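You operate a simulated robot arm through the tools that you are given. There is no shell and no other tool. Be economical: measure what you need, move in short steps, check, and stop when the job is done.

You are at the controls of a simulated robot arm. One attempt, no reset.

TASK
Brake the press and open the card path for a wash-up.
Fine: brake first; side guide to 52 mm, gate window at 8.0 mm, chute back.

It is judged by the outcome, as a careful person would: the job done as asked, and still so three seconds after it is handed in. It fails if anything else is knocked over, pushed out of place, dropped, spilled or broken.

THE ROBOT
A 6-joint arm with a two-finger parallel gripper, fixed in place. Base frame: the origin is at the foot of the arm, x ahead of it, y to its left, z up. Lengths are in cm, angles in degrees, forces in N, time in s.
With the tool pointing down near the work surface it reaches from about 18 to 76 cm from the base axis. Its first joint turns from -166.0 to 166.0 degrees. Payload 3.91 kg.
Tool frame: the origin (TCP) lies between the finger pads and is the grasp point; the fingertips stand 3 cm ahead of it; z points along the fingers, y is the line along which they close. Largest opening 11 cm; finger width 2, thickness 1; the body of the gripper, 4.8 by 11.2 cm, starts 5.5 cm behind the TCP.
Orientation is that of the tool frame in the base frame, as a unit quaternion [w, x, y, z]. With the fingers straight down and closing along the base's y, the tool's x points along the base's -x, its y along +y and its z along -z.

THE INTERFACE
- The arm moves only by the tool drive_tool. Its argument "rows" is a list of rows, each a list of 7 numbers: the opening, from 0 (shut) to 1 (fully open), then the shift along the tool's x, y, z in mm, then the turn, a rotation vector about the tool's x, y, z in degrees. In form: [[grip, dx, dy, dz, ax, ay, az], ...]. A call has 1 to 8 rows; each row is the pose to reach, as a shift and turn from the pose commanded when the call began, along the tool's axes at that moment. Rows are played at 5 a second. More than 5 cm and 8.6 degrees between two rows, or a gripper value outside its range, and nothing of the call is played. A pose out of reach is approached as far as the arm can. The call stops where the force on the tool passes 50 N (or 10 N more than at its start, if that is more) or the arm is blocked; 0.2 s more then pass. Each finger travels about 4.5 cm/s and halts on what it meets, pressing with about 41 N; the grip force reading is that of the motor and also rises with nothing between the fingers. The clock runs only during rows and for 0.2 s after the last one: add rows that repeat a pose to give the fingers time. The reply holds the time, the measured pose of the TCP, the force on the tool along the base axes, the opening and the grip force, in the units named above and with some noise, with the torque about the TCP (base axes, N m) and any sound that the robot's microphone picked up, and new pictures: "show" is both (left out), scene, wrist or none.
- Cameras (640 x 400 px; columns grow to the right, rows downward): "scene" is fixed at [5.07, -49.95, 165.16]; the picture's right is [0.70, -0.71, 0.00], its down [-0.41, -0.40, -0.82] and it looks along [0.58, 0.58, -0.57] (base axes); focal length 376 px, centre (320, 200). "wrist" rides on the gripper at [7.1, 2.2, -10.7] in the tool frame; the picture's right is [-0.29, 0.96, 0.00], its down [-0.76, -0.23, -0.61] and it looks along [-0.58, -0.18, 0.79] (tool axes); focal length 243 px, centre (320, 200). There is no depth. A picture from a camera that has moved, and an enlarged one, comes with that camera's place and axes in the base frame and with its lens.
- move_column(by): slides the trunk up (or, below 0, down) by that many cm; the arm rides with it, the base frame stays. It gives what a move gives, with no picture.
- zoom(camera, box): a new picture of the part [left, top, right, bottom] of that camera's present view, enlarged. It takes no simulated time.
- finish_job(): hands the job in; it is judged then, once.

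Go step by step. Nothing tells you positions but the pictures and the camera data: compare them with the known pose of the tool, close in by small moves and look again before you grip or let go. The budget is 120 turns and 200 pictures, counting those below and the enlarged ones. Unless the task says otherwise, let go and move clear before handing in, and close with one line.

The tools are called after "Call:" as name(argument=value, ...) on one line, values as JSON. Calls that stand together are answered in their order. drive_tool: Moves the arm, as the interface text tells. Its arguments: {"type":"object","properties":{"rows":{"type":"array"},"show":{"type":"string","enum":["both","scene","wrist","none"]}},"required":["rows"]} The other tools are called the same way: move_column (by) slides the trunk up or down; zoom (camera, box) takes an enlarged picture of a part of a camera's view; finish_job () hands the job in.

At the start:

```text
time_s: 0.0
eef_pos: [32.62, 0.51, 138.73]
ee_rot: [0.001, 0.0, 1.0, 0.0]
wrist_force: [0.9, 0.2, -0.1]
torque: [-0.02, 0.0, -0.01]
opening: 11.01
gripper_force: 0.1
trunk travel left (down, up): [-55.4, 3.6]
```

scene: 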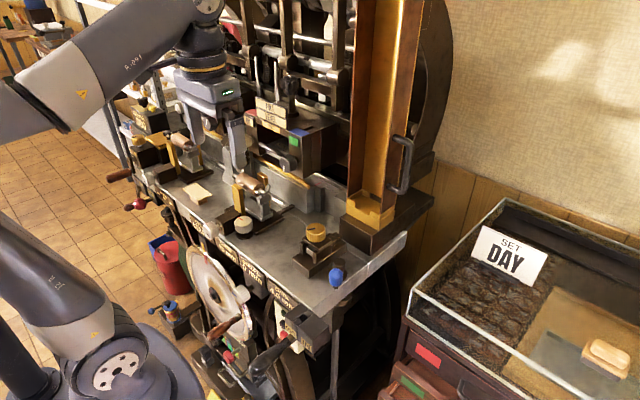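
wrist: 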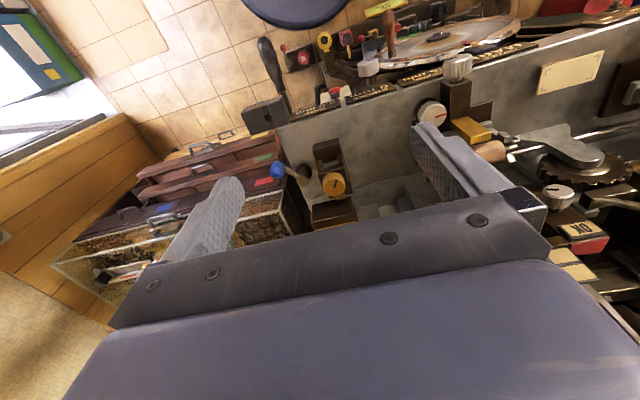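

I see a treadle-like press with many controls; I'll enlarge the views to identify the brake, side guide, gate window and chute.

Call:
zoom(camera="scene", box=[100, 60, 260, 220])

Call:
zoom(camera="scene", box=[220, 80, 420, 280])

Call:
zoom(camera="scene", box=[140, 200, 340, 400])

Call:
zoom(camera="wrist", box=[240, 20, 640, 270])

```text
2.50 times, centred on (180, 140) of scene
camera zoom: at [5.07, -49.95, 165.16], right [0.7, -0.71, 0.0], down [-0.41, -0.4, -0.82], along [0.58, 0.58, -0.57], focal length 940 px, centre (670, 350)
```

zoom: 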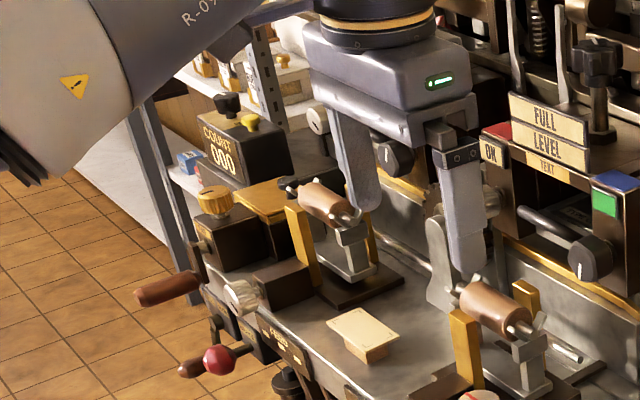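

```text
2.00 times, centred on (320, 180) of scene
camera zoom: at [5.07, -49.95, 165.16], right [0.7, -0.71, 0.0], down [-0.41, -0.4, -0.82], along [0.58, 0.58, -0.57], focal length 752 px, centre (320, 240)
```

zoom: 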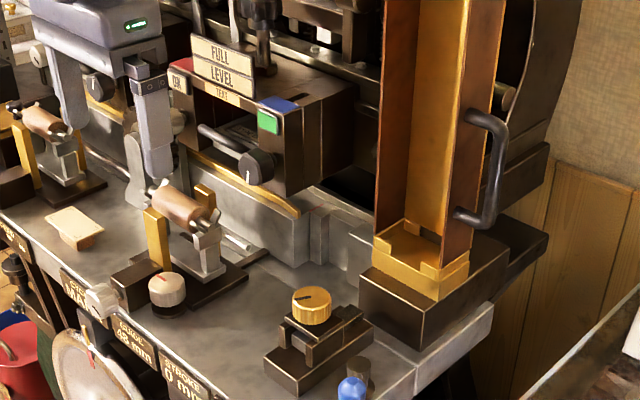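

```text
2.00 times, centred on (240, 300) of scene
camera zoom: at [5.07, -49.95, 165.16], right [0.7, -0.71, 0.0], down [-0.41, -0.4, -0.82], along [0.58, 0.58, -0.57], focal length 752 px, centre (480, 0)
```

zoom: 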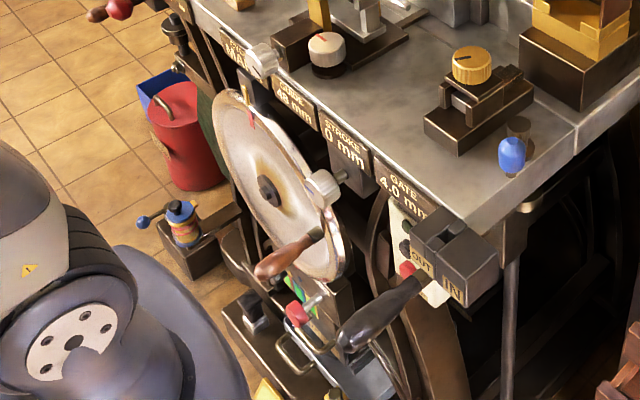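

```text
1.60 times, centred on (440, 145) of wrist
camera zoom: at [25.38, 2.71, 149.4], right [0.29, 0.96, 0.0], down [0.76, -0.23, 0.61], along [0.58, -0.18, -0.79], focal length 388 px, centre (128, 288)
```

zoom: 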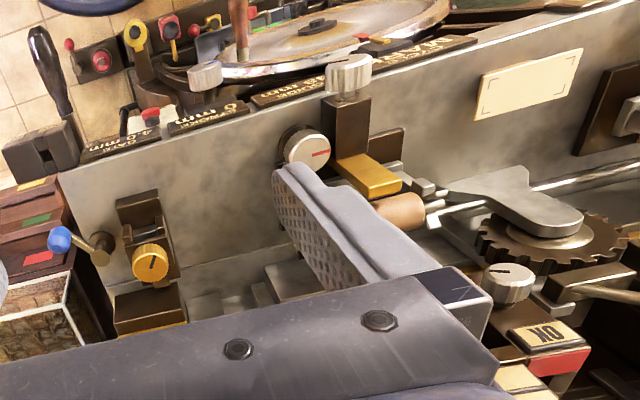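

There are front readouts (GUIDE 48 mm, STROKE 0 mm, GATE 4.0 mm) and several levers. I'll look closer at each.

Call:
zoom(camera="scene", box=[190, 290, 290, 400])

Call:
zoom(camera="scene", box=[180, 200, 300, 300])

Call:
zoom(camera="scene", box=[240, 260, 350, 370])

Call:
zoom(camera="scene", box=[100, 130, 190, 220])

Call:
zoom(camera="wrist", box=[260, 0, 420, 110])

```text
3.64 times, centred on (240, 345) of scene
camera zoom: at [5.07, -49.95, 165.16], right [0.7, -0.71, 0.0], down [-0.41, -0.4, -0.82], along [0.58, 0.58, -0.57], focal length 1368 px, centre (611, -327)
```

zoom: 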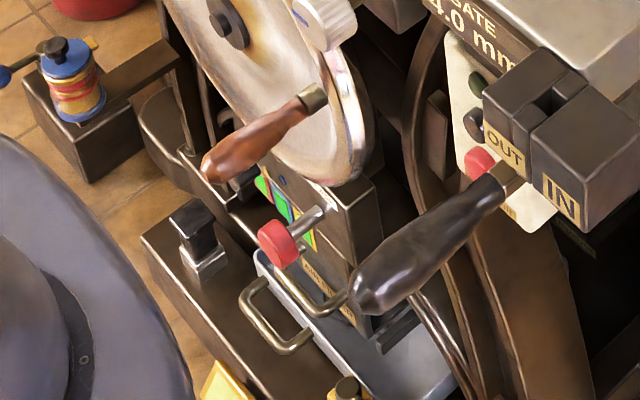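

```text
4.00 times, centred on (240, 250) of scene
camera zoom: at [5.07, -49.95, 165.16], right [0.7, -0.71, 0.0], down [-0.41, -0.4, -0.82], along [0.58, 0.58, -0.57], focal length 1504 px, centre (640, 0)
```

zoom: 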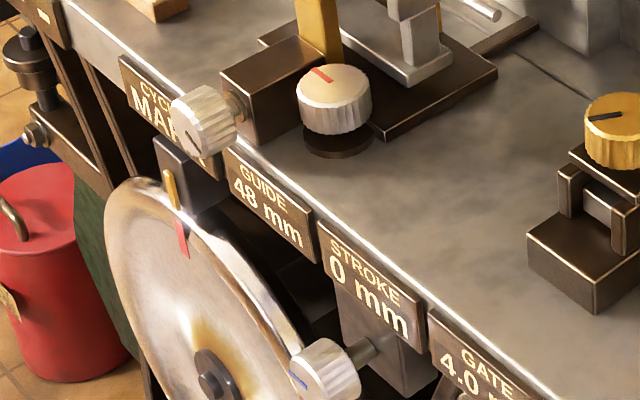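

```text
3.64 times, centred on (295, 315) of scene
camera zoom: at [5.07, -49.95, 165.16], right [0.7, -0.71, 0.0], down [-0.41, -0.4, -0.82], along [0.58, 0.58, -0.57], focal length 1368 px, centre (411, -218)
```

zoom: 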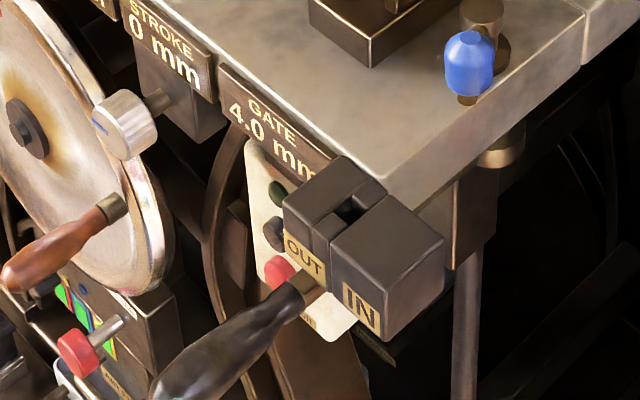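

```text
4.44 times, centred on (145, 175) of scene
camera zoom: at [5.07, -49.95, 165.16], right [0.7, -0.71, 0.0], down [-0.41, -0.4, -0.82], along [0.58, 0.58, -0.57], focal length 1672 px, centre (1098, 311)
```

zoom: 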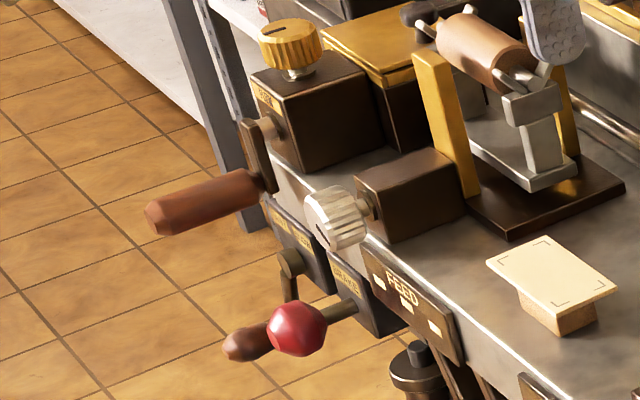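

```text
3.64 times, centred on (340, 55) of wrist
camera zoom: at [25.38, 2.71, 149.4], right [0.29, 0.96, 0.0], down [0.76, -0.23, 0.61], along [0.58, -0.18, -0.79], focal length 882 px, centre (247, 727)
```

zoom: 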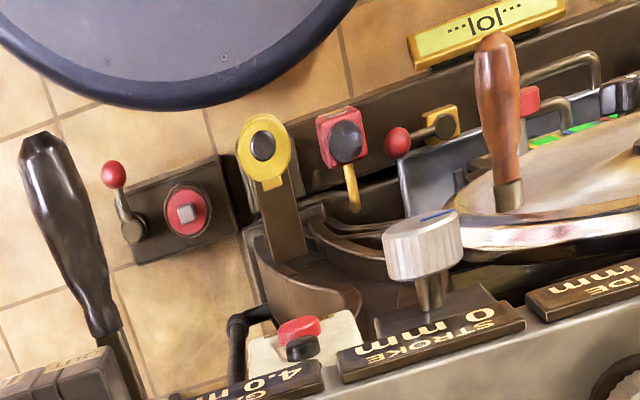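

The red-ball lever's plate may read BRAKE; zooming tightly on labels.

Call:
zoom(camera="scene", box=[130, 172, 170, 212])

Call:
zoom(camera="scene", box=[150, 190, 220, 250])

Call:
zoom(camera="scene", box=[340, 100, 440, 260])

Call:
zoom(camera="scene", box=[285, 215, 355, 290])

```text
10.00 times, centred on (150, 192) of scene
camera zoom: at [5.07, -49.95, 165.16], right [0.7, -0.71, 0.0], down [-0.41, -0.4, -0.82], along [0.58, 0.58, -0.57], focal length 3761 px, centre (2020, 280)
```

zoom: 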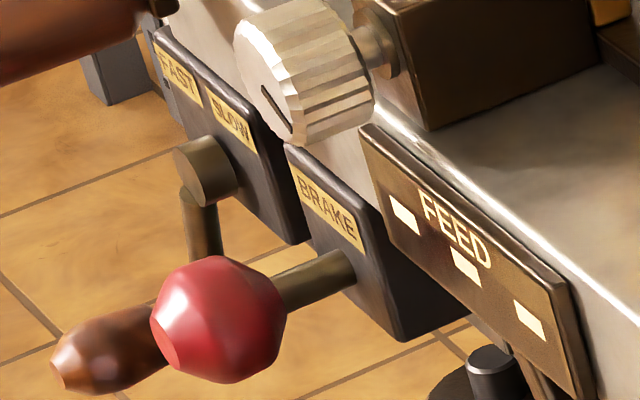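

```text
6.67 times, centred on (185, 220) of scene
camera zoom: at [5.07, -49.95, 165.16], right [0.7, -0.71, 0.0], down [-0.41, -0.4, -0.82], along [0.58, 0.58, -0.57], focal length 2507 px, centre (1220, 67)
```

zoom: 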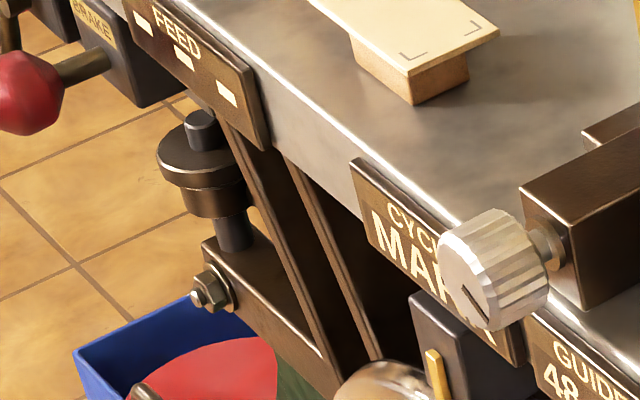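

```text
2.50 times, centred on (390, 180) of scene
camera zoom: at [5.07, -49.95, 165.16], right [0.7, -0.71, 0.0], down [-0.41, -0.4, -0.82], along [0.58, 0.58, -0.57], focal length 940 px, centre (145, 250)
```

zoom: 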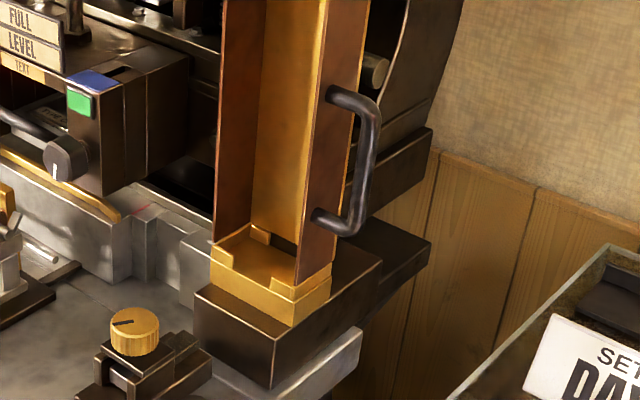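

```text
5.33 times, centred on (320, 252) of scene
camera zoom: at [5.07, -49.95, 165.16], right [0.7, -0.71, 0.0], down [-0.41, -0.4, -0.82], along [0.58, 0.58, -0.57], focal length 2006 px, centre (320, -80)
```

zoom: 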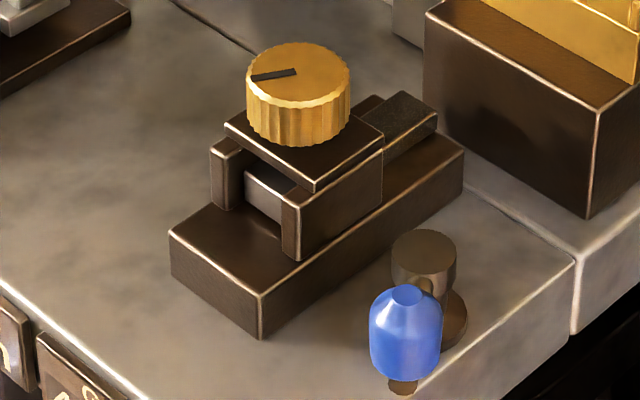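

Located: gate knob about (51,-2.6,110.5), blue knob about (46.6,-13,107), brake red knob about (33,56,98). I'll move the wrist camera to the left to look at the brake side.

Call:
drive_tool(rows=[[1, 15, 48, 0, 0, 0, 0], [1, 30, 96, 0, 0, 0, 0], [1, 45, 144, 0, 0, 0, 0], [1, 60, 192, 0, 0, 0, 0], [1, 75, 240, 0, 0, 0, 0], [1, 90, 288, 0, 0, 0, 0], [1, 105, 336, 0, 0, 0, 0], [1, 120, 384, 0, 0, 0, 0]])

```text
refused: row 1 steps farther than a row can; nothing moved
```

Call:
drive_tool(rows=[[1, 14, 46, 0, 0, 0, 0], [1, 28, 92, 0, 0, 0, 0], [1, 42, 138, 0, 0, 0, 0], [1, 56, 184, 0, 0, 0, 0], [1, 70, 230, 0, 0, 0, 0], [1, 84, 276, 0, 0, 0, 0], [1, 98, 322, 0, 0, 0, 0], [1, 112, 368, 0, 0, 0, 0]])

```text
time_s: 1.8
eef_pos: [20.99, 37.24, 138.13]
ee_rot: [0.001, 0.0, 1.0, 0.001]
wrist_force: [0.2, 1.1, -0.5]
torque: [-0.01, 0.0, -0.04]
opening: 11.0
gripper_force: 0.1
out of reach, approached as far as the arm can: row 8
trunk travel left (down, up): [-55.4, 3.6]
camera wrist: at [13.84, 39.4, 148.89], right [0.29, 0.96, 0.0], down [0.76, -0.23, 0.61], along [0.58, -0.17, -0.79], focal length 243 px, centre (320, 200)
```

scene: 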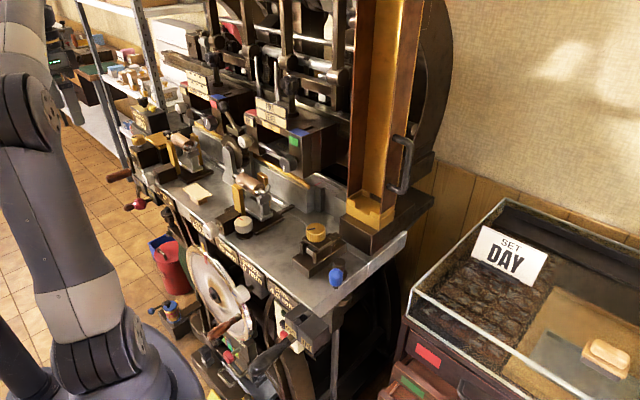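
wrist: 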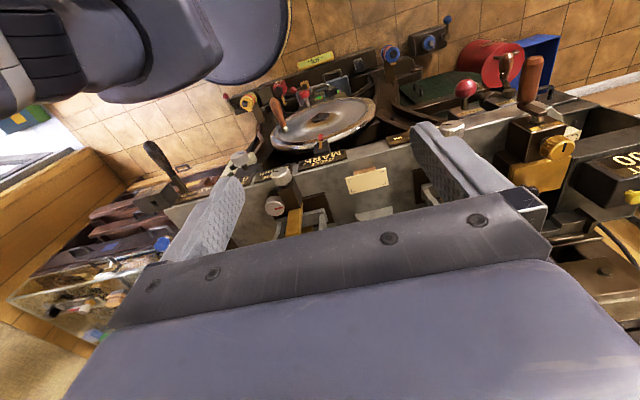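

The scene view is now clear of the arm; enlarging the press.

Call:
zoom(camera="scene", box=[110, 60, 270, 160])

Call:
zoom(camera="scene", box=[190, 80, 320, 240])

Call:
zoom(camera="scene", box=[300, 0, 440, 100])

Call:
zoom(camera="wrist", box=[240, 20, 600, 245])

```text
4.00 times, centred on (190, 110) of scene
camera zoom: at [5.07, -49.95, 165.16], right [0.7, -0.71, 0.0], down [-0.41, -0.4, -0.82], along [0.58, 0.58, -0.57], focal length 1504 px, centre (840, 560)
```

zoom: 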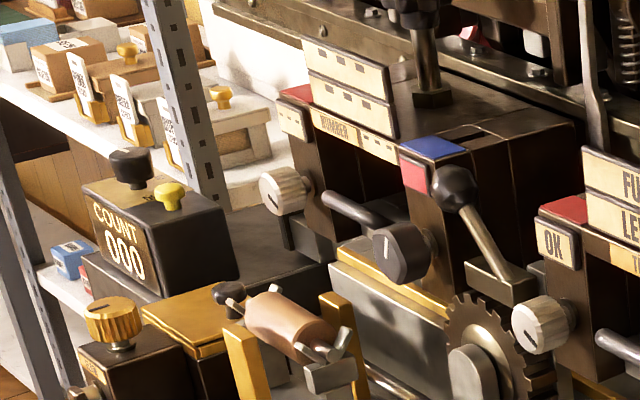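

```text
2.50 times, centred on (255, 160) of scene
camera zoom: at [5.07, -49.95, 165.16], right [0.7, -0.71, 0.0], down [-0.41, -0.4, -0.82], along [0.58, 0.58, -0.57], focal length 940 px, centre (482, 300)
```

zoom: 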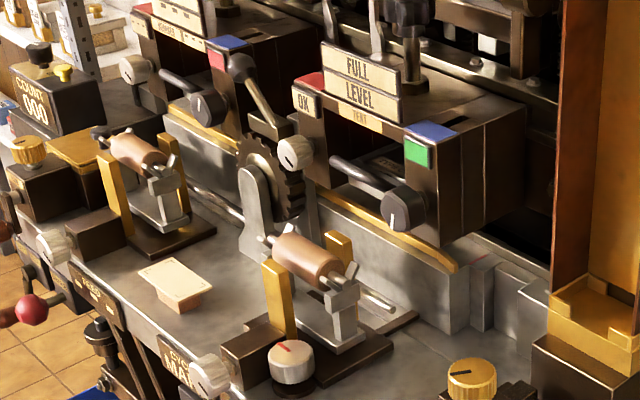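

```text
4.00 times, centred on (370, 50) of scene
camera zoom: at [5.07, -49.95, 165.16], right [0.7, -0.71, 0.0], down [-0.41, -0.4, -0.82], along [0.58, 0.58, -0.57], focal length 1504 px, centre (120, 800)
```

zoom: 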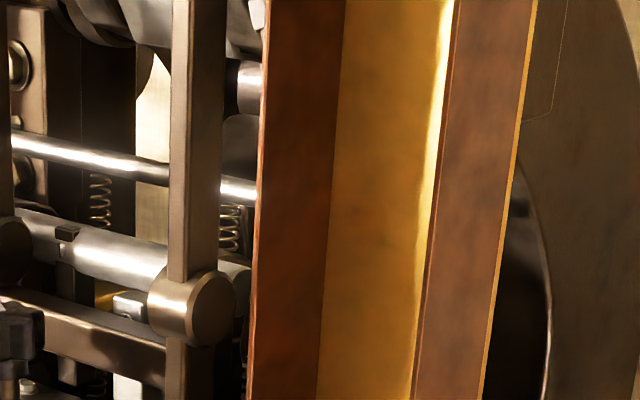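

```text
1.78 times, centred on (420, 132) of wrist
camera zoom: at [13.84, 39.4, 148.89], right [0.29, 0.96, 0.0], down [0.76, -0.23, 0.61], along [0.58, -0.17, -0.79], focal length 431 px, centre (142, 320)
```

zoom: 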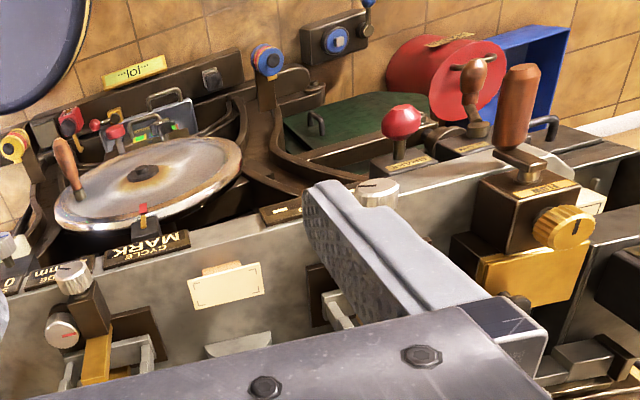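

Call:
zoom(camera="scene", box=[125, 130, 165, 170])

Call:
zoom(camera="scene", box=[195, 195, 275, 250])

Call:
zoom(camera="scene", box=[335, 185, 435, 255])

Call:
zoom(camera="scene", box=[150, 185, 240, 260])

```text
10.00 times, centred on (145, 150) of scene
camera zoom: at [5.07, -49.95, 165.16], right [0.7, -0.71, 0.0], down [-0.41, -0.4, -0.82], along [0.58, 0.58, -0.57], focal length 3761 px, centre (2070, 700)
```

zoom: 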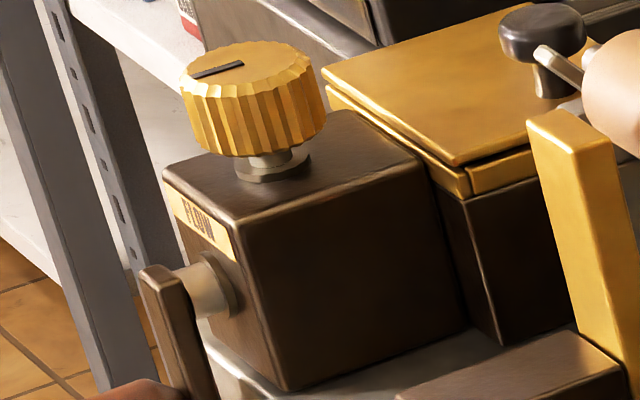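

```text
7.27 times, centred on (235, 222) of scene
camera zoom: at [5.07, -49.95, 165.16], right [0.7, -0.71, 0.0], down [-0.41, -0.4, -0.82], along [0.58, 0.58, -0.57], focal length 2735 px, centre (938, 36)
```

zoom: 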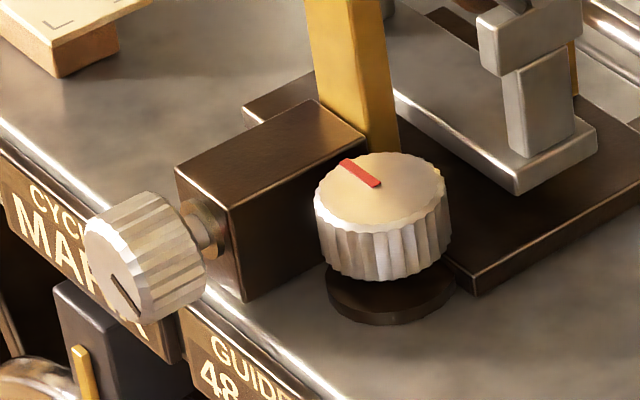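

```text
5.71 times, centred on (385, 220) of scene
camera zoom: at [5.07, -49.95, 165.16], right [0.7, -0.71, 0.0], down [-0.41, -0.4, -0.82], along [0.58, 0.58, -0.57], focal length 2149 px, centre (-51, 86)
```

zoom: 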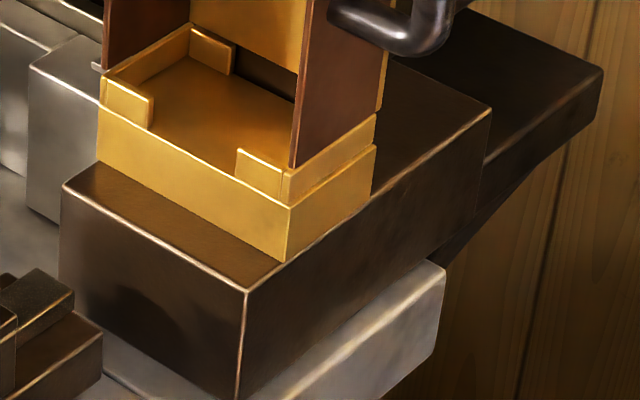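

```text
5.33 times, centred on (195, 222) of scene
camera zoom: at [5.07, -49.95, 165.16], right [0.7, -0.71, 0.0], down [-0.41, -0.4, -0.82], along [0.58, 0.58, -0.57], focal length 2006 px, centre (987, 80)
```

zoom: 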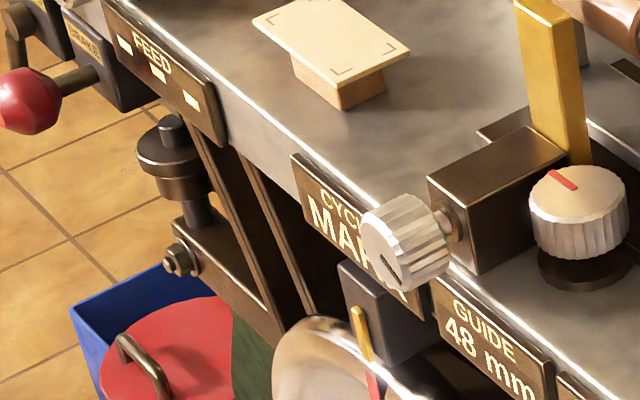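

Brake ball triangulates to about (35.8, 67.2, 91.2); it's at the edge of reach, so I'll lower the trunk some and look closer.

Call:
move_column(by=-15)

Call:
drive_tool(rows=[[1, 0, 30, 0, 0, 0, 0], [1, 0, 60, 0, 0, 0, 0], [1, 0, 90, 0, 0, 0, 0], [1, 0, 120, 0, 0, 0, 0]])

```text
time_s: 3.5
eef_pos: [20.92, 36.99, 123.16]
ee_rot: [0.002, 0.0, 1.0, 0.002]
wrist_force: [0.3, 0.7, -0.5]
torque: [-0.02, 0.03, 0.04]
opening: 11.0
gripper_force: 0.1
trunk travel left (down, up): [-40.4, 18.6]
```

```text
time_s: 4.5
eef_pos: [20.55, 47.35, 119.76]
ee_rot: [0.002, 0.0, 1.0, 0.004]
wrist_force: [0.2, 0.6, 0.5]
torque: [-0.03, 0.0, -0.01]
opening: 11.0
gripper_force: 0.1
out of reach, approached as far as the arm can: row 1, 2, 3, 4
trunk travel left (down, up): [-40.4, 18.6]
camera wrist: at [13.32, 49.35, 130.51], right [0.29, 0.96, 0.01], down [0.76, -0.24, 0.61], along [0.59, -0.17, -0.79], focal length 243 px, centre (320, 200)
```

scene: 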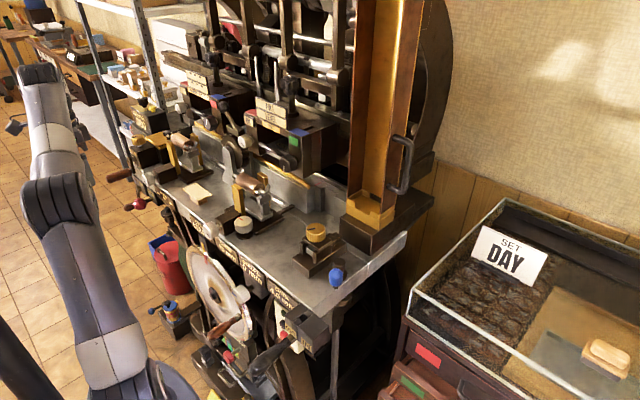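
wrist: 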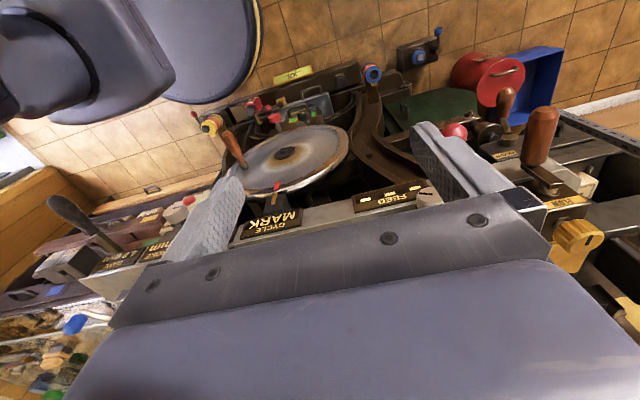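

Call:
move_column(by=-15)

Call:
drive_tool(rows=[[1, 0, 30, 0, 0, 0, 0], [1, 0, 60, -20, 0, 0, 0], [1, 0, 70, -50, 0, 0, 0], [1, 0, 80, -80, 0, 0, 0]])

```text
time_s: 6.3
eef_pos: [20.6, 47.17, 104.67]
ee_rot: [0.003, -0.001, 1.0, 0.004]
wrist_force: [-0.1, -0.1, 0.6]
torque: [0.02, -0.03, 0.0]
opening: 11.01
gripper_force: 0.2
trunk travel left (down, up): [-25.4, 33.6]
```

```text
time_s: 7.3
eef_pos: [19.56, 50.05, 103.46]
ee_rot: [0.003, 0.001, 1.0, 0.006]
wrist_force: [0.5, 0.8, 0.2]
torque: [0.0, 0.03, -0.02]
opening: 11.0
gripper_force: 0.1
out of reach, approached as far as the arm can: row 1, 2, 3, 4
trunk travel left (down, up): [-25.4, 33.6]
camera wrist: at [12.39, 52.02, 114.19], right [0.29, 0.96, 0.01], down [0.76, -0.24, 0.61], along [0.59, -0.17, -0.79], focal length 243 px, centre (320, 200)
```

scene: 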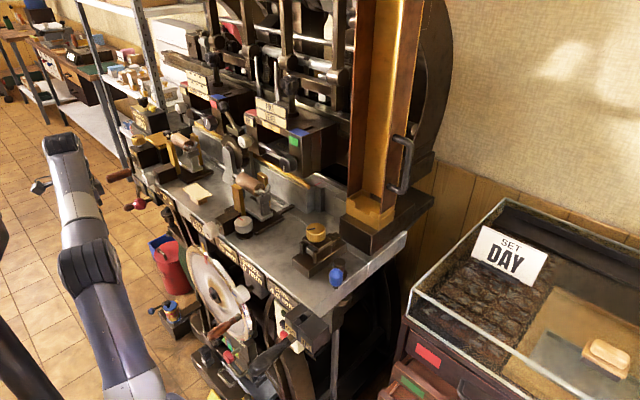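
wrist: 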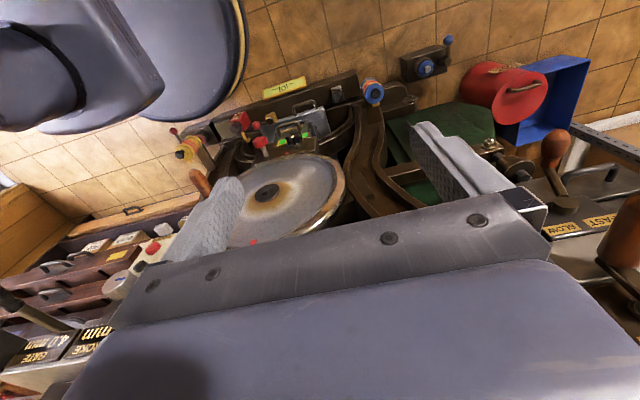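

Raising the trunk was the right direction instead (the arm is stretched upwards); I'll raise it fully and then reach down from above.

Call:
move_column(by=33)

Call:
drive_tool(rows=[[1, 0, -20, 30, 0, 0, 0], [1, 0, -20, 70, 0, 0, 0], [1, 0, -10, 110, 0, 0, 0], [1, 0, 0, 150, 0, 0, 0]])

```text
time_s: 10.6
eef_pos: [19.6, 49.85, 136.5]
ee_rot: [0.003, -0.001, 1.0, 0.006]
wrist_force: [-0.3, 0.4, -1.5]
torque: [0.0, 0.03, -0.01]
opening: 10.98
gripper_force: 0.1
trunk travel left (down, up): [-58.4, 0.6]
```

```text
time_s: 11.6
eef_pos: [19.81, 49.94, 121.26]
ee_rot: [0.002, 0.0, 1.0, 0.007]
wrist_force: [0.0, -0.6, 0.1]
torque: [0.01, -0.01, -0.01]
opening: 11.0
gripper_force: 0.1
trunk travel left (down, up): [-58.4, 0.6]
camera wrist: at [12.64, 52.1, 132.01], right [0.29, 0.96, 0.01], down [0.76, -0.24, 0.61], along [0.59, -0.17, -0.79], focal length 243 px, centre (320, 200)
```

scene: 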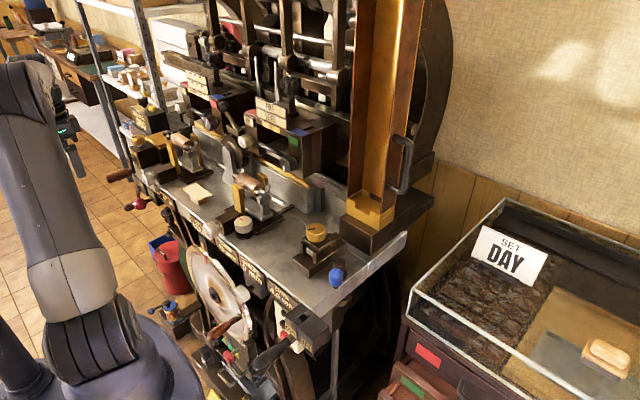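
wrist: 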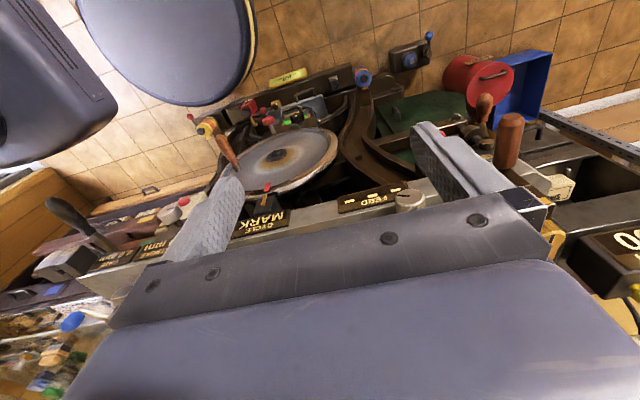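

Call:
drive_tool(rows=[[0.8, 0, 0, 0, 0, 0, -8], [0.6, 0, 0, 0, 0, 0, -16], [0.4, 0, 0, 0, 0, 0, -24], [0.2, 0, 0, 0, 0, 0, -32], [0.1, 0, 0, 0, 0, 0, -40], [0.1, 0, 0, 0, 0, 0, -48], [0.1, 0, 0, 0, 0, 0, -56], [0.1, 0, 0, 0, 0, 0, -60]], show="wrist")

```text
time_s: 13.3
eef_pos: [19.73, 50.12, 121.38]
ee_rot: [0.004, -0.501, 0.866, 0.003]
wrist_force: [0.0, 0.5, -0.2]
torque: [0.02, -0.03, 0.02]
opening: 1.09
gripper_force: 0.1
trunk travel left (down, up): [-58.4, 0.6]
camera wrist: at [14.18, 44.91, 132.12], right [-0.69, 0.73, 0.01], down [0.58, 0.54, 0.62], along [0.45, 0.43, -0.79], focal length 243 px, centre (320, 200)
```

wrist: 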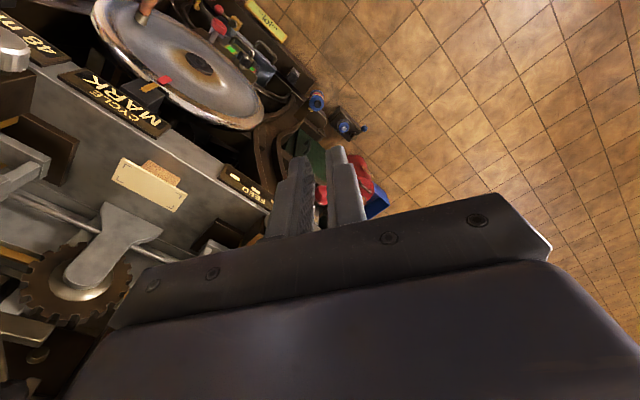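

Call:
drive_tool(rows=[[0.1, 0, 0, 0, 0, -8, 0], [0.1, 0, 0, 0, 0, -16, 0], [0.1, 0, 0, 0, 0, -24, 0], [0.1, 0, 0, 0, 0, -32, 0], [0.1, 0, 0, 0, 0, -40, 0], [0.1, 0, 0, 0, 0, -48, 0]], show="wrist")

```text
time_s: 14.8
eef_pos: [19.59, 50.13, 121.52]
ee_rot: [0.358, -0.454, 0.789, 0.207]
wrist_force: [-0.1, -0.1, 0.5]
torque: [-0.02, 0.0, 0.02]
opening: 1.09
gripper_force: 0.0
trunk travel left (down, up): [-58.4, 0.6]
camera wrist: at [11.37, 40.14, 123.17], right [-0.73, 0.64, 0.22], down [0.22, -0.08, 0.97], along [0.64, 0.76, -0.08], focal length 243 px, centre (320, 200)
```

wrist: 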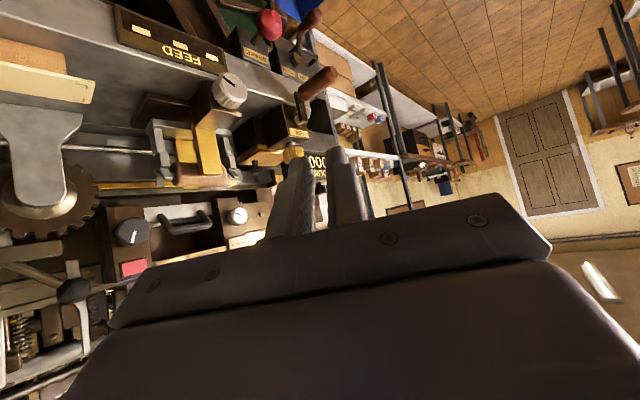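

The wrist image is upside-down now but the brake is visible; zooming.

Call:
zoom(camera="wrist", box=[210, 0, 350, 88])

Call:
zoom(camera="wrist", box=[140, 40, 340, 165])

```text
4.55 times, centred on (280, 44) of wrist
camera zoom: at [11.37, 40.14, 123.17], right [-0.73, 0.64, 0.22], down [0.22, -0.08, 0.97], along [0.64, 0.76, -0.08], focal length 1103 px, centre (502, 909)
```

zoom: 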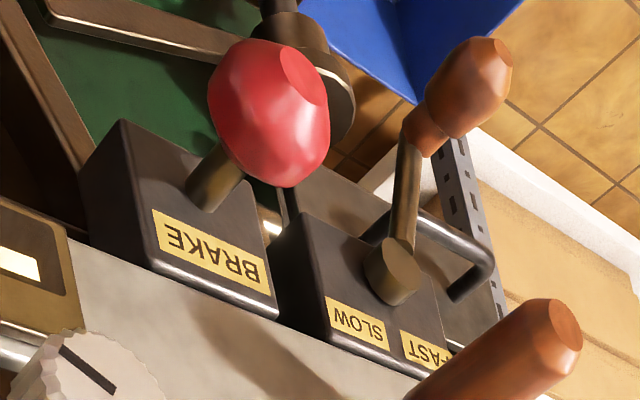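

```text
3.20 times, centred on (240, 102) of wrist
camera zoom: at [11.37, 40.14, 123.17], right [-0.73, 0.64, 0.22], down [0.22, -0.08, 0.97], along [0.64, 0.76, -0.08], focal length 776 px, centre (576, 512)
```

zoom: 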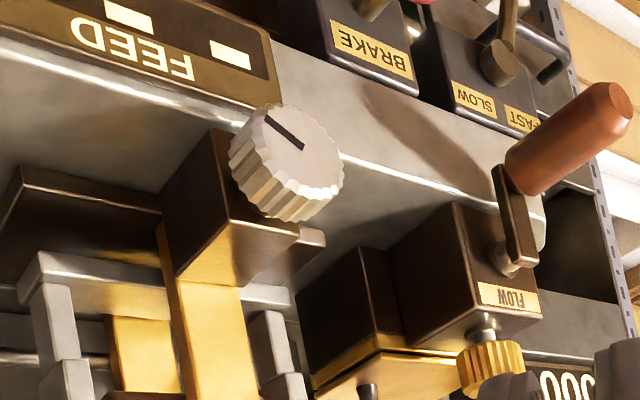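

The brake is a red knob on a stem standing out along −x from a block labelled BRAKE. I'll orient the closed gripper towards +x to try pushing it in.

Call:
drive_tool(rows=[[0.05, 0, 0, 0, 5.57, 0, 5.02], [0, 0, 0, 0, 11.15, 0, 10.03], [0, 0, 0, 0, 16.7, 0, 15.05], [0, 0, 0, 0, 22.3, 0, 20.07], [0, 0, 0, 0, 27.9, 0, 25.1], [0, 0, 0, 0, 33.4, 0, 30.1], [0, 0, 0, 0, 39, 0, 35.1], [0, 0, 0, 0, 44.6, 0, 40.1]], show="none")

Call:
drive_tool(rows=[[0, 0, 0, 0, 0, -8, 0], [0, 0, 0, 0, 0, -16, 0], [0, 0, 0, 0, 0, -24, 0], [0, 0, 0, 0, 0, -32, 0], [0, 0, 0, 0, 0, -37, 0]])

```text
time_s: 16.6
eef_pos: [19.73, 50.19, 121.54]
ee_rot: [0.409, 0.002, 0.912, 0.005]
wrist_force: [0.0, -0.1, -1.1]
torque: [-0.04, 0.0, 0.0]
opening: 0.0
gripper_force: 37.4
trunk travel left (down, up): [-58.4, 0.6]
```

```text
time_s: 17.8
eef_pos: [19.57, 50.0, 121.53]
ee_rot: [0.679, 0.003, 0.734, 0.005]
wrist_force: [0.1, -0.7, 0.8]
torque: [-0.02, -0.01, 0.0]
opening: 0.0
gripper_force: 37.0
trunk travel left (down, up): [-58.4, 0.6]
camera wrist: at [8.37, 52.32, 115.36], right [0.02, 0.95, 0.3], down [-0.55, -0.24, 0.8], along [0.84, -0.18, 0.51], focal length 243 px, centre (320, 200)
```

scene: 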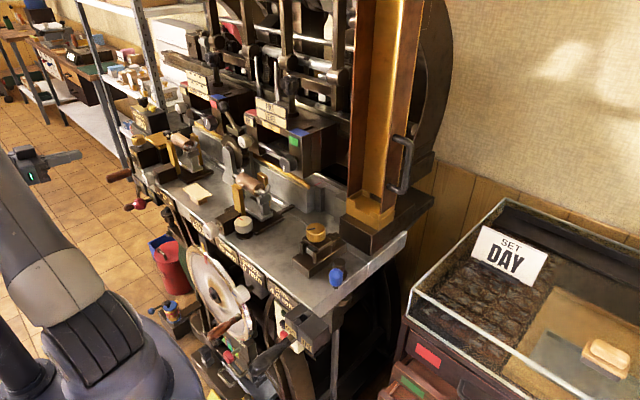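
wrist: 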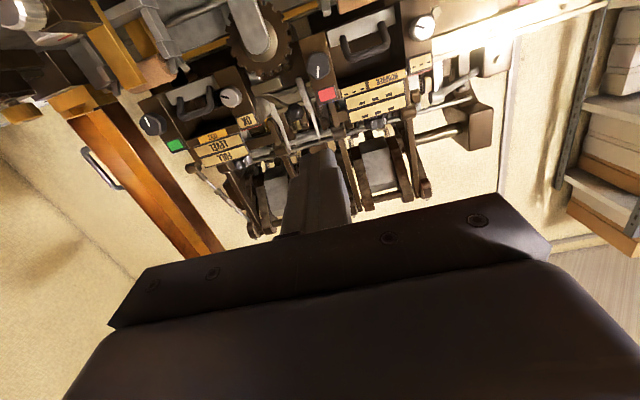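

Call:
drive_tool(rows=[[0, 40, 20, 10, 0, 0, 0], [0, 80, 40, 20, 0, 0, 0], [0, 120, 62, 32, 0, 0, 0], [0, 160, 84, 44, 0, 0, 0], [0, 200, 106, 56, 0, 0, 0], [0, 235, 126, 68, 0, 0, 0], [0, 265, 145, 80, 0, 0, 0], [0, 291, 164, 92, 0, 0, 0]])

```text
time_s: 19.6
eef_pos: [26.49, 66.66, 91.91]
ee_rot: [0.678, 0.003, 0.735, 0.003]
wrist_force: [-0.9, -0.1, -1.4]
torque: [-0.02, 0.03, 0.0]
opening: 0.01
gripper_force: 38.0
trunk travel left (down, up): [-58.4, 0.6]
camera wrist: at [15.27, 68.93, 85.73], right [0.02, 0.95, 0.3], down [-0.54, -0.24, 0.8], along [0.84, -0.18, 0.51], focal length 243 px, centre (320, 200)
```

scene: 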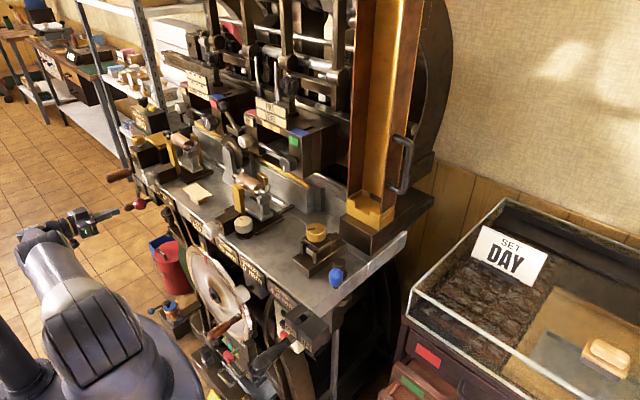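
wrist: 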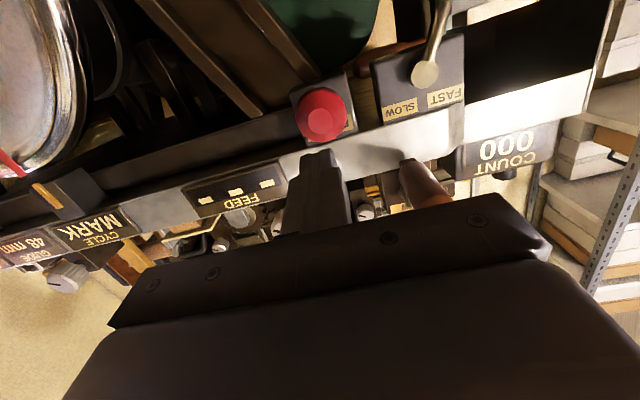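

Call:
zoom(camera="wrist", box=[240, 50, 400, 150])

Call:
zoom(camera="scene", box=[100, 170, 180, 240])

```text
4.00 times, centred on (320, 100) of wrist
camera zoom: at [15.27, 68.93, 85.73], right [0.02, 0.95, 0.3], down [-0.54, -0.24, 0.8], along [0.84, -0.18, 0.51], focal length 970 px, centre (320, 600)
```

zoom: 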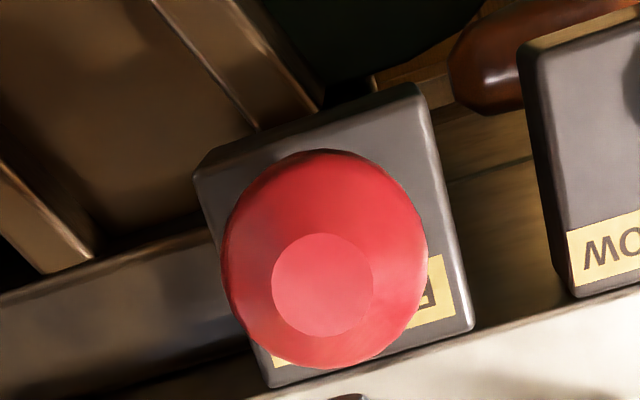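

```text
5.71 times, centred on (140, 205) of scene
camera zoom: at [5.07, -49.95, 165.16], right [0.7, -0.71, 0.0], down [-0.41, -0.4, -0.82], along [0.58, 0.58, -0.57], focal length 2149 px, centre (1349, 171)
```

zoom: 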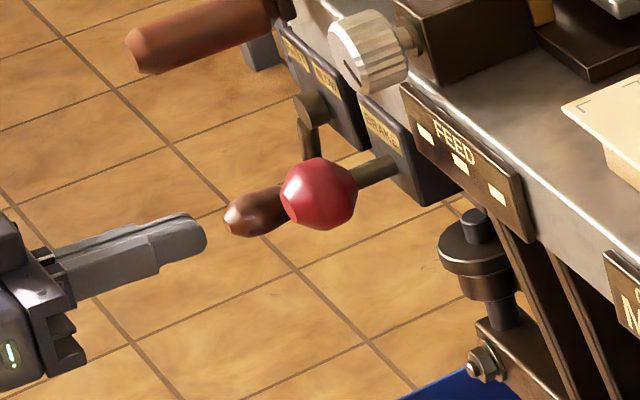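

The brake is a palm plunger with a flat front face. I'll align and push in +x with the force limit as guard.

Call:
drive_tool(rows=[[0, 10, 4, 0, 0, 0, 0], [0, 9, 4, 20, 0, 0, 0], [0, 8, 4, 35, 0, 0, 0], [0, 7, 4, 45, 0, 0, 0], [0, 7, 4, 55, 0, 0, 0], [0, 6, 4, 62, 0, 0, 0]])

```text
time_s: 21.1
eef_pos: [31.47, 66.44, 91.03]
ee_rot: [0.678, 0.0, 0.735, 0.007]
wrist_force: [-38.5, -9.8, 3.0]
torque: [0.08, -0.15, -0.16]
opening: 0.0
gripper_force: 37.9
out of reach, approached as far as the arm can: row 1, 2, 3, 4, 5, 6
trunk travel left (down, up): [-58.4, 0.6]
stopped in row 6: the force on the tool passed its limit at 52 N (the readings are from after the stop); the commanded pose is now the measured one
camera wrist: at [20.19, 68.48, 84.96], right [0.01, 0.95, 0.3], down [-0.54, -0.24, 0.8], along [0.84, -0.17, 0.51], focal length 243 px, centre (320, 200)
```

scene: 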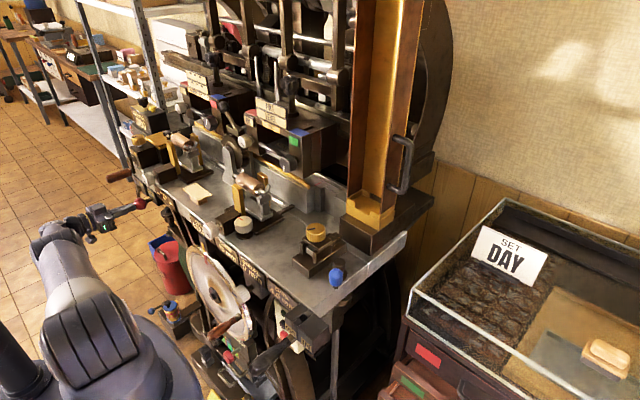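
wrist: 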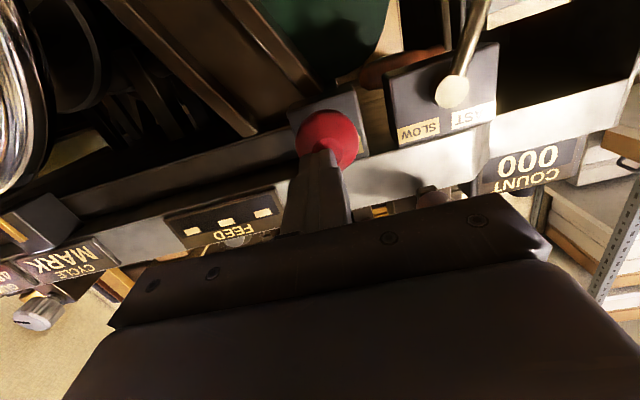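

Call:
zoom(camera="scene", box=[100, 170, 180, 240])

Call:
zoom(camera="wrist", box=[240, 50, 400, 150])

```text
5.71 times, centred on (140, 205) of scene
camera zoom: at [5.07, -49.95, 165.16], right [0.7, -0.71, 0.0], down [-0.41, -0.4, -0.82], along [0.58, 0.58, -0.57], focal length 2149 px, centre (1349, 171)
```

zoom: 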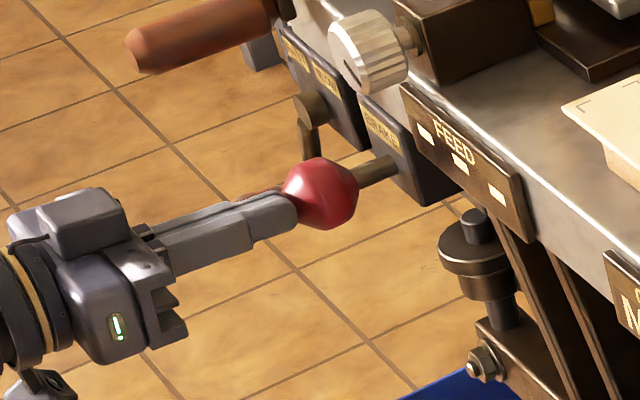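

```text
4.00 times, centred on (320, 100) of wrist
camera zoom: at [20.19, 68.48, 84.96], right [0.01, 0.95, 0.3], down [-0.54, -0.24, 0.8], along [0.84, -0.17, 0.51], focal length 970 px, centre (320, 600)
```

zoom: 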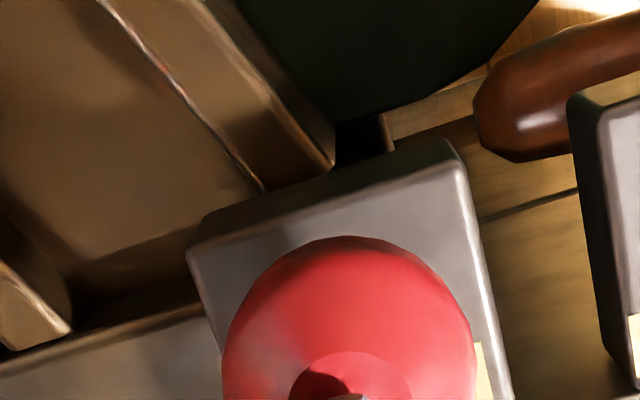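

The ball did not move at 50 N, so it isn't pushed in; it likely pulls out (or swings). I'll back off, roll the gripper so the fingers close vertically, and grip the ball from a diagonal approach.

Call:
drive_tool(rows=[[0, 0, 0, -40, 0, 0, 0], [0.2, 0, 0, -80, 0, 0, 0], [0.5, 0, 0, -80, 0, 0, -8.5], [0.6, 0, 0, -80, 0, 0, -17], [0.6, 0, 0, -80, 0, 0, -25.5], [0.6, 0, 0, -80, 0, 0, -34], [0.6, 0, 0, -80, 0, 0, -42.5], [0.6, 0, 0, -80, 0, 0, -51]], show="none")

Call:
drive_tool(rows=[[0.6, 0, 0, 0, 0, 0, -8], [0.6, 0, 0, 0, 0, 0, -16], [0.6, 0, 0, 0, 0, 0, -24], [0.6, 0, 0, 0, 0, 0, -32], [0.6, 0, 0, 0, 0, 0, -39]], show="both")

```text
time_s: 22.9
eef_pos: [24.15, 66.24, 91.73]
ee_rot: [0.613, -0.317, 0.664, -0.288]
wrist_force: [-0.4, -0.5, 0.2]
torque: [0.0, -0.03, 0.0]
opening: 6.59
gripper_force: 0.0
trunk travel left (down, up): [-58.4, 0.6]
```

```text
time_s: 24.1
eef_pos: [24.16, 66.32, 91.62]
ee_rot: [0.482, -0.52, 0.521, -0.476]
wrist_force: [-0.5, 0.8, -0.3]
torque: [0.01, -0.01, -0.03]
opening: 6.6
gripper_force: 0.1
trunk travel left (down, up): [-58.4, 0.6]
camera wrist: at [13.37, 59.18, 90.39], right [-0.08, 0.3, -0.95], down [-0.59, 0.75, 0.29], along [0.8, 0.59, 0.11], focal length 243 px, centre (320, 200)
```

scene: 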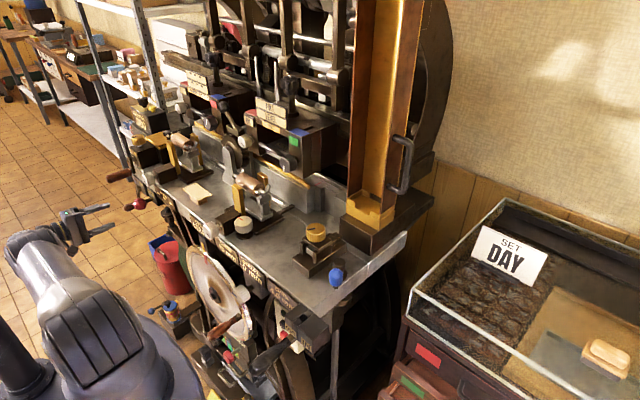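
wrist: 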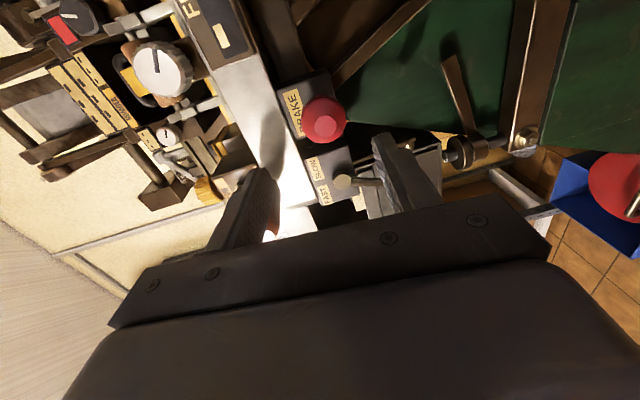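

Call:
drive_tool(rows=[[0.6, 20, 0, 0, 0, -7, 0], [0.6, 40, 0, 10, 0, -14, 0], [0.6, 50, 0, 20, 0, -21, 0], [0.6, 50, 0, 30, 0, -28, 0], [0.6, 50, 0, 40, 0, -35, 0]], show="both")

```text
time_s: 25.3
eef_pos: [28.17, 61.21, 91.28]
ee_rot: [-0.616, 0.64, -0.351, 0.296]
wrist_force: [0.2, -0.2, -0.5]
torque: [0.01, 0.02, 0.0]
opening: 6.58
gripper_force: 0.0
trunk travel left (down, up): [-58.4, 0.6]
camera wrist: at [23.39, 49.2, 89.47], right [-0.25, 0.24, -0.94], down [-0.91, 0.26, 0.31], along [0.32, 0.93, 0.16], focal length 243 px, centre (320, 200)
```

scene: 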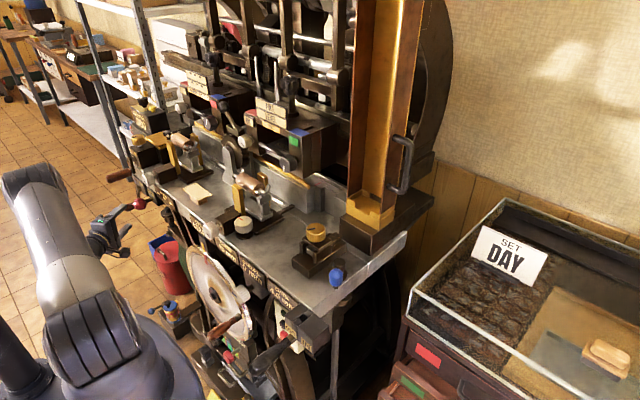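
wrist: 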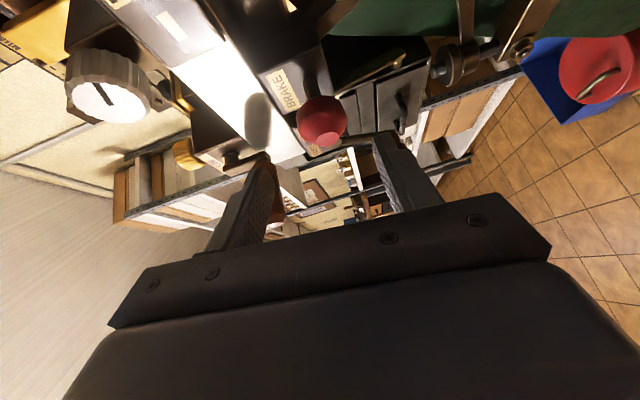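

Call:
drive_tool(rows=[[0.6, 0, -1, 30, 0, 0, 0], [0.6, 1, -2, 60, 0, 0, 0], [0.6, 1, -2, 82, 0, 0, 0]], show="both")

Call:
zoom(camera="scene", box=[100, 170, 180, 240])

```text
time_s: 26.1
eef_pos: [35.06, 65.79, 90.88]
ee_rot: [-0.616, 0.638, -0.352, 0.297]
wrist_force: [-0.1, -0.5, 0.3]
torque: [-0.03, -0.01, 0.02]
opening: 6.57
gripper_force: 0.1
trunk travel left (down, up): [-58.4, 0.6]
camera wrist: at [30.32, 53.91, 89.02], right [-0.25, 0.24, -0.94], down [-0.91, 0.27, 0.31], along [0.33, 0.93, 0.16], focal length 243 px, centre (320, 200)
```

scene: 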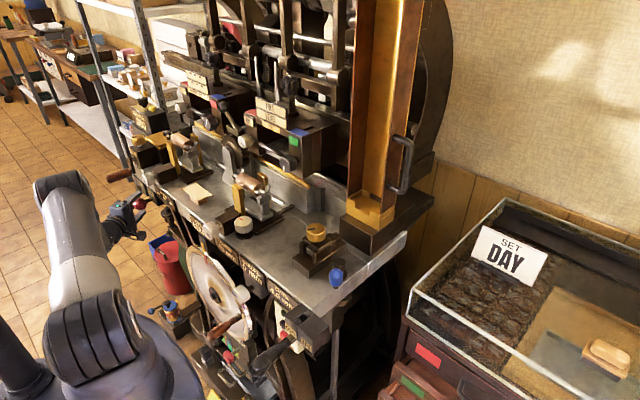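
wrist: 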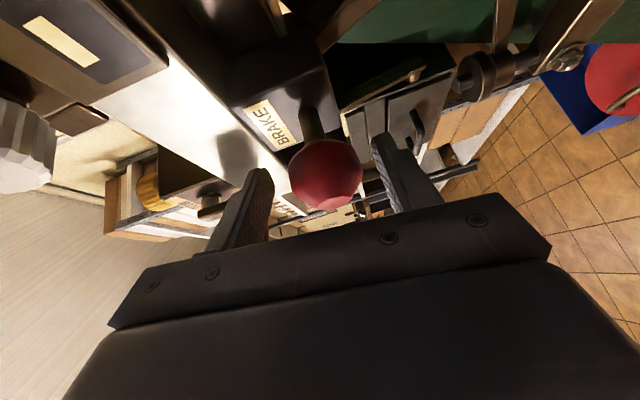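

```text
5.71 times, centred on (140, 205) of scene
camera zoom: at [5.07, -49.95, 165.16], right [0.7, -0.71, 0.0], down [-0.41, -0.4, -0.82], along [0.58, 0.58, -0.57], focal length 2149 px, centre (1349, 171)
```

zoom: 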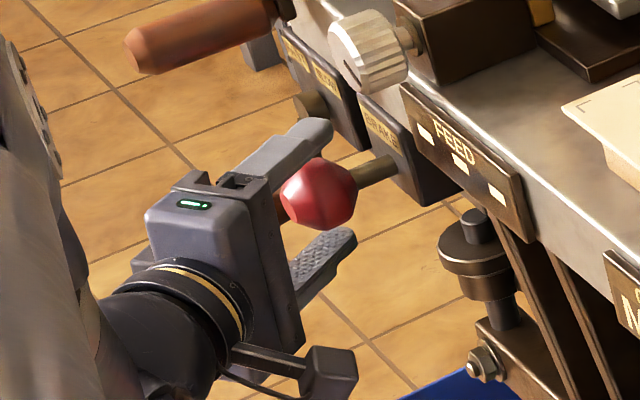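

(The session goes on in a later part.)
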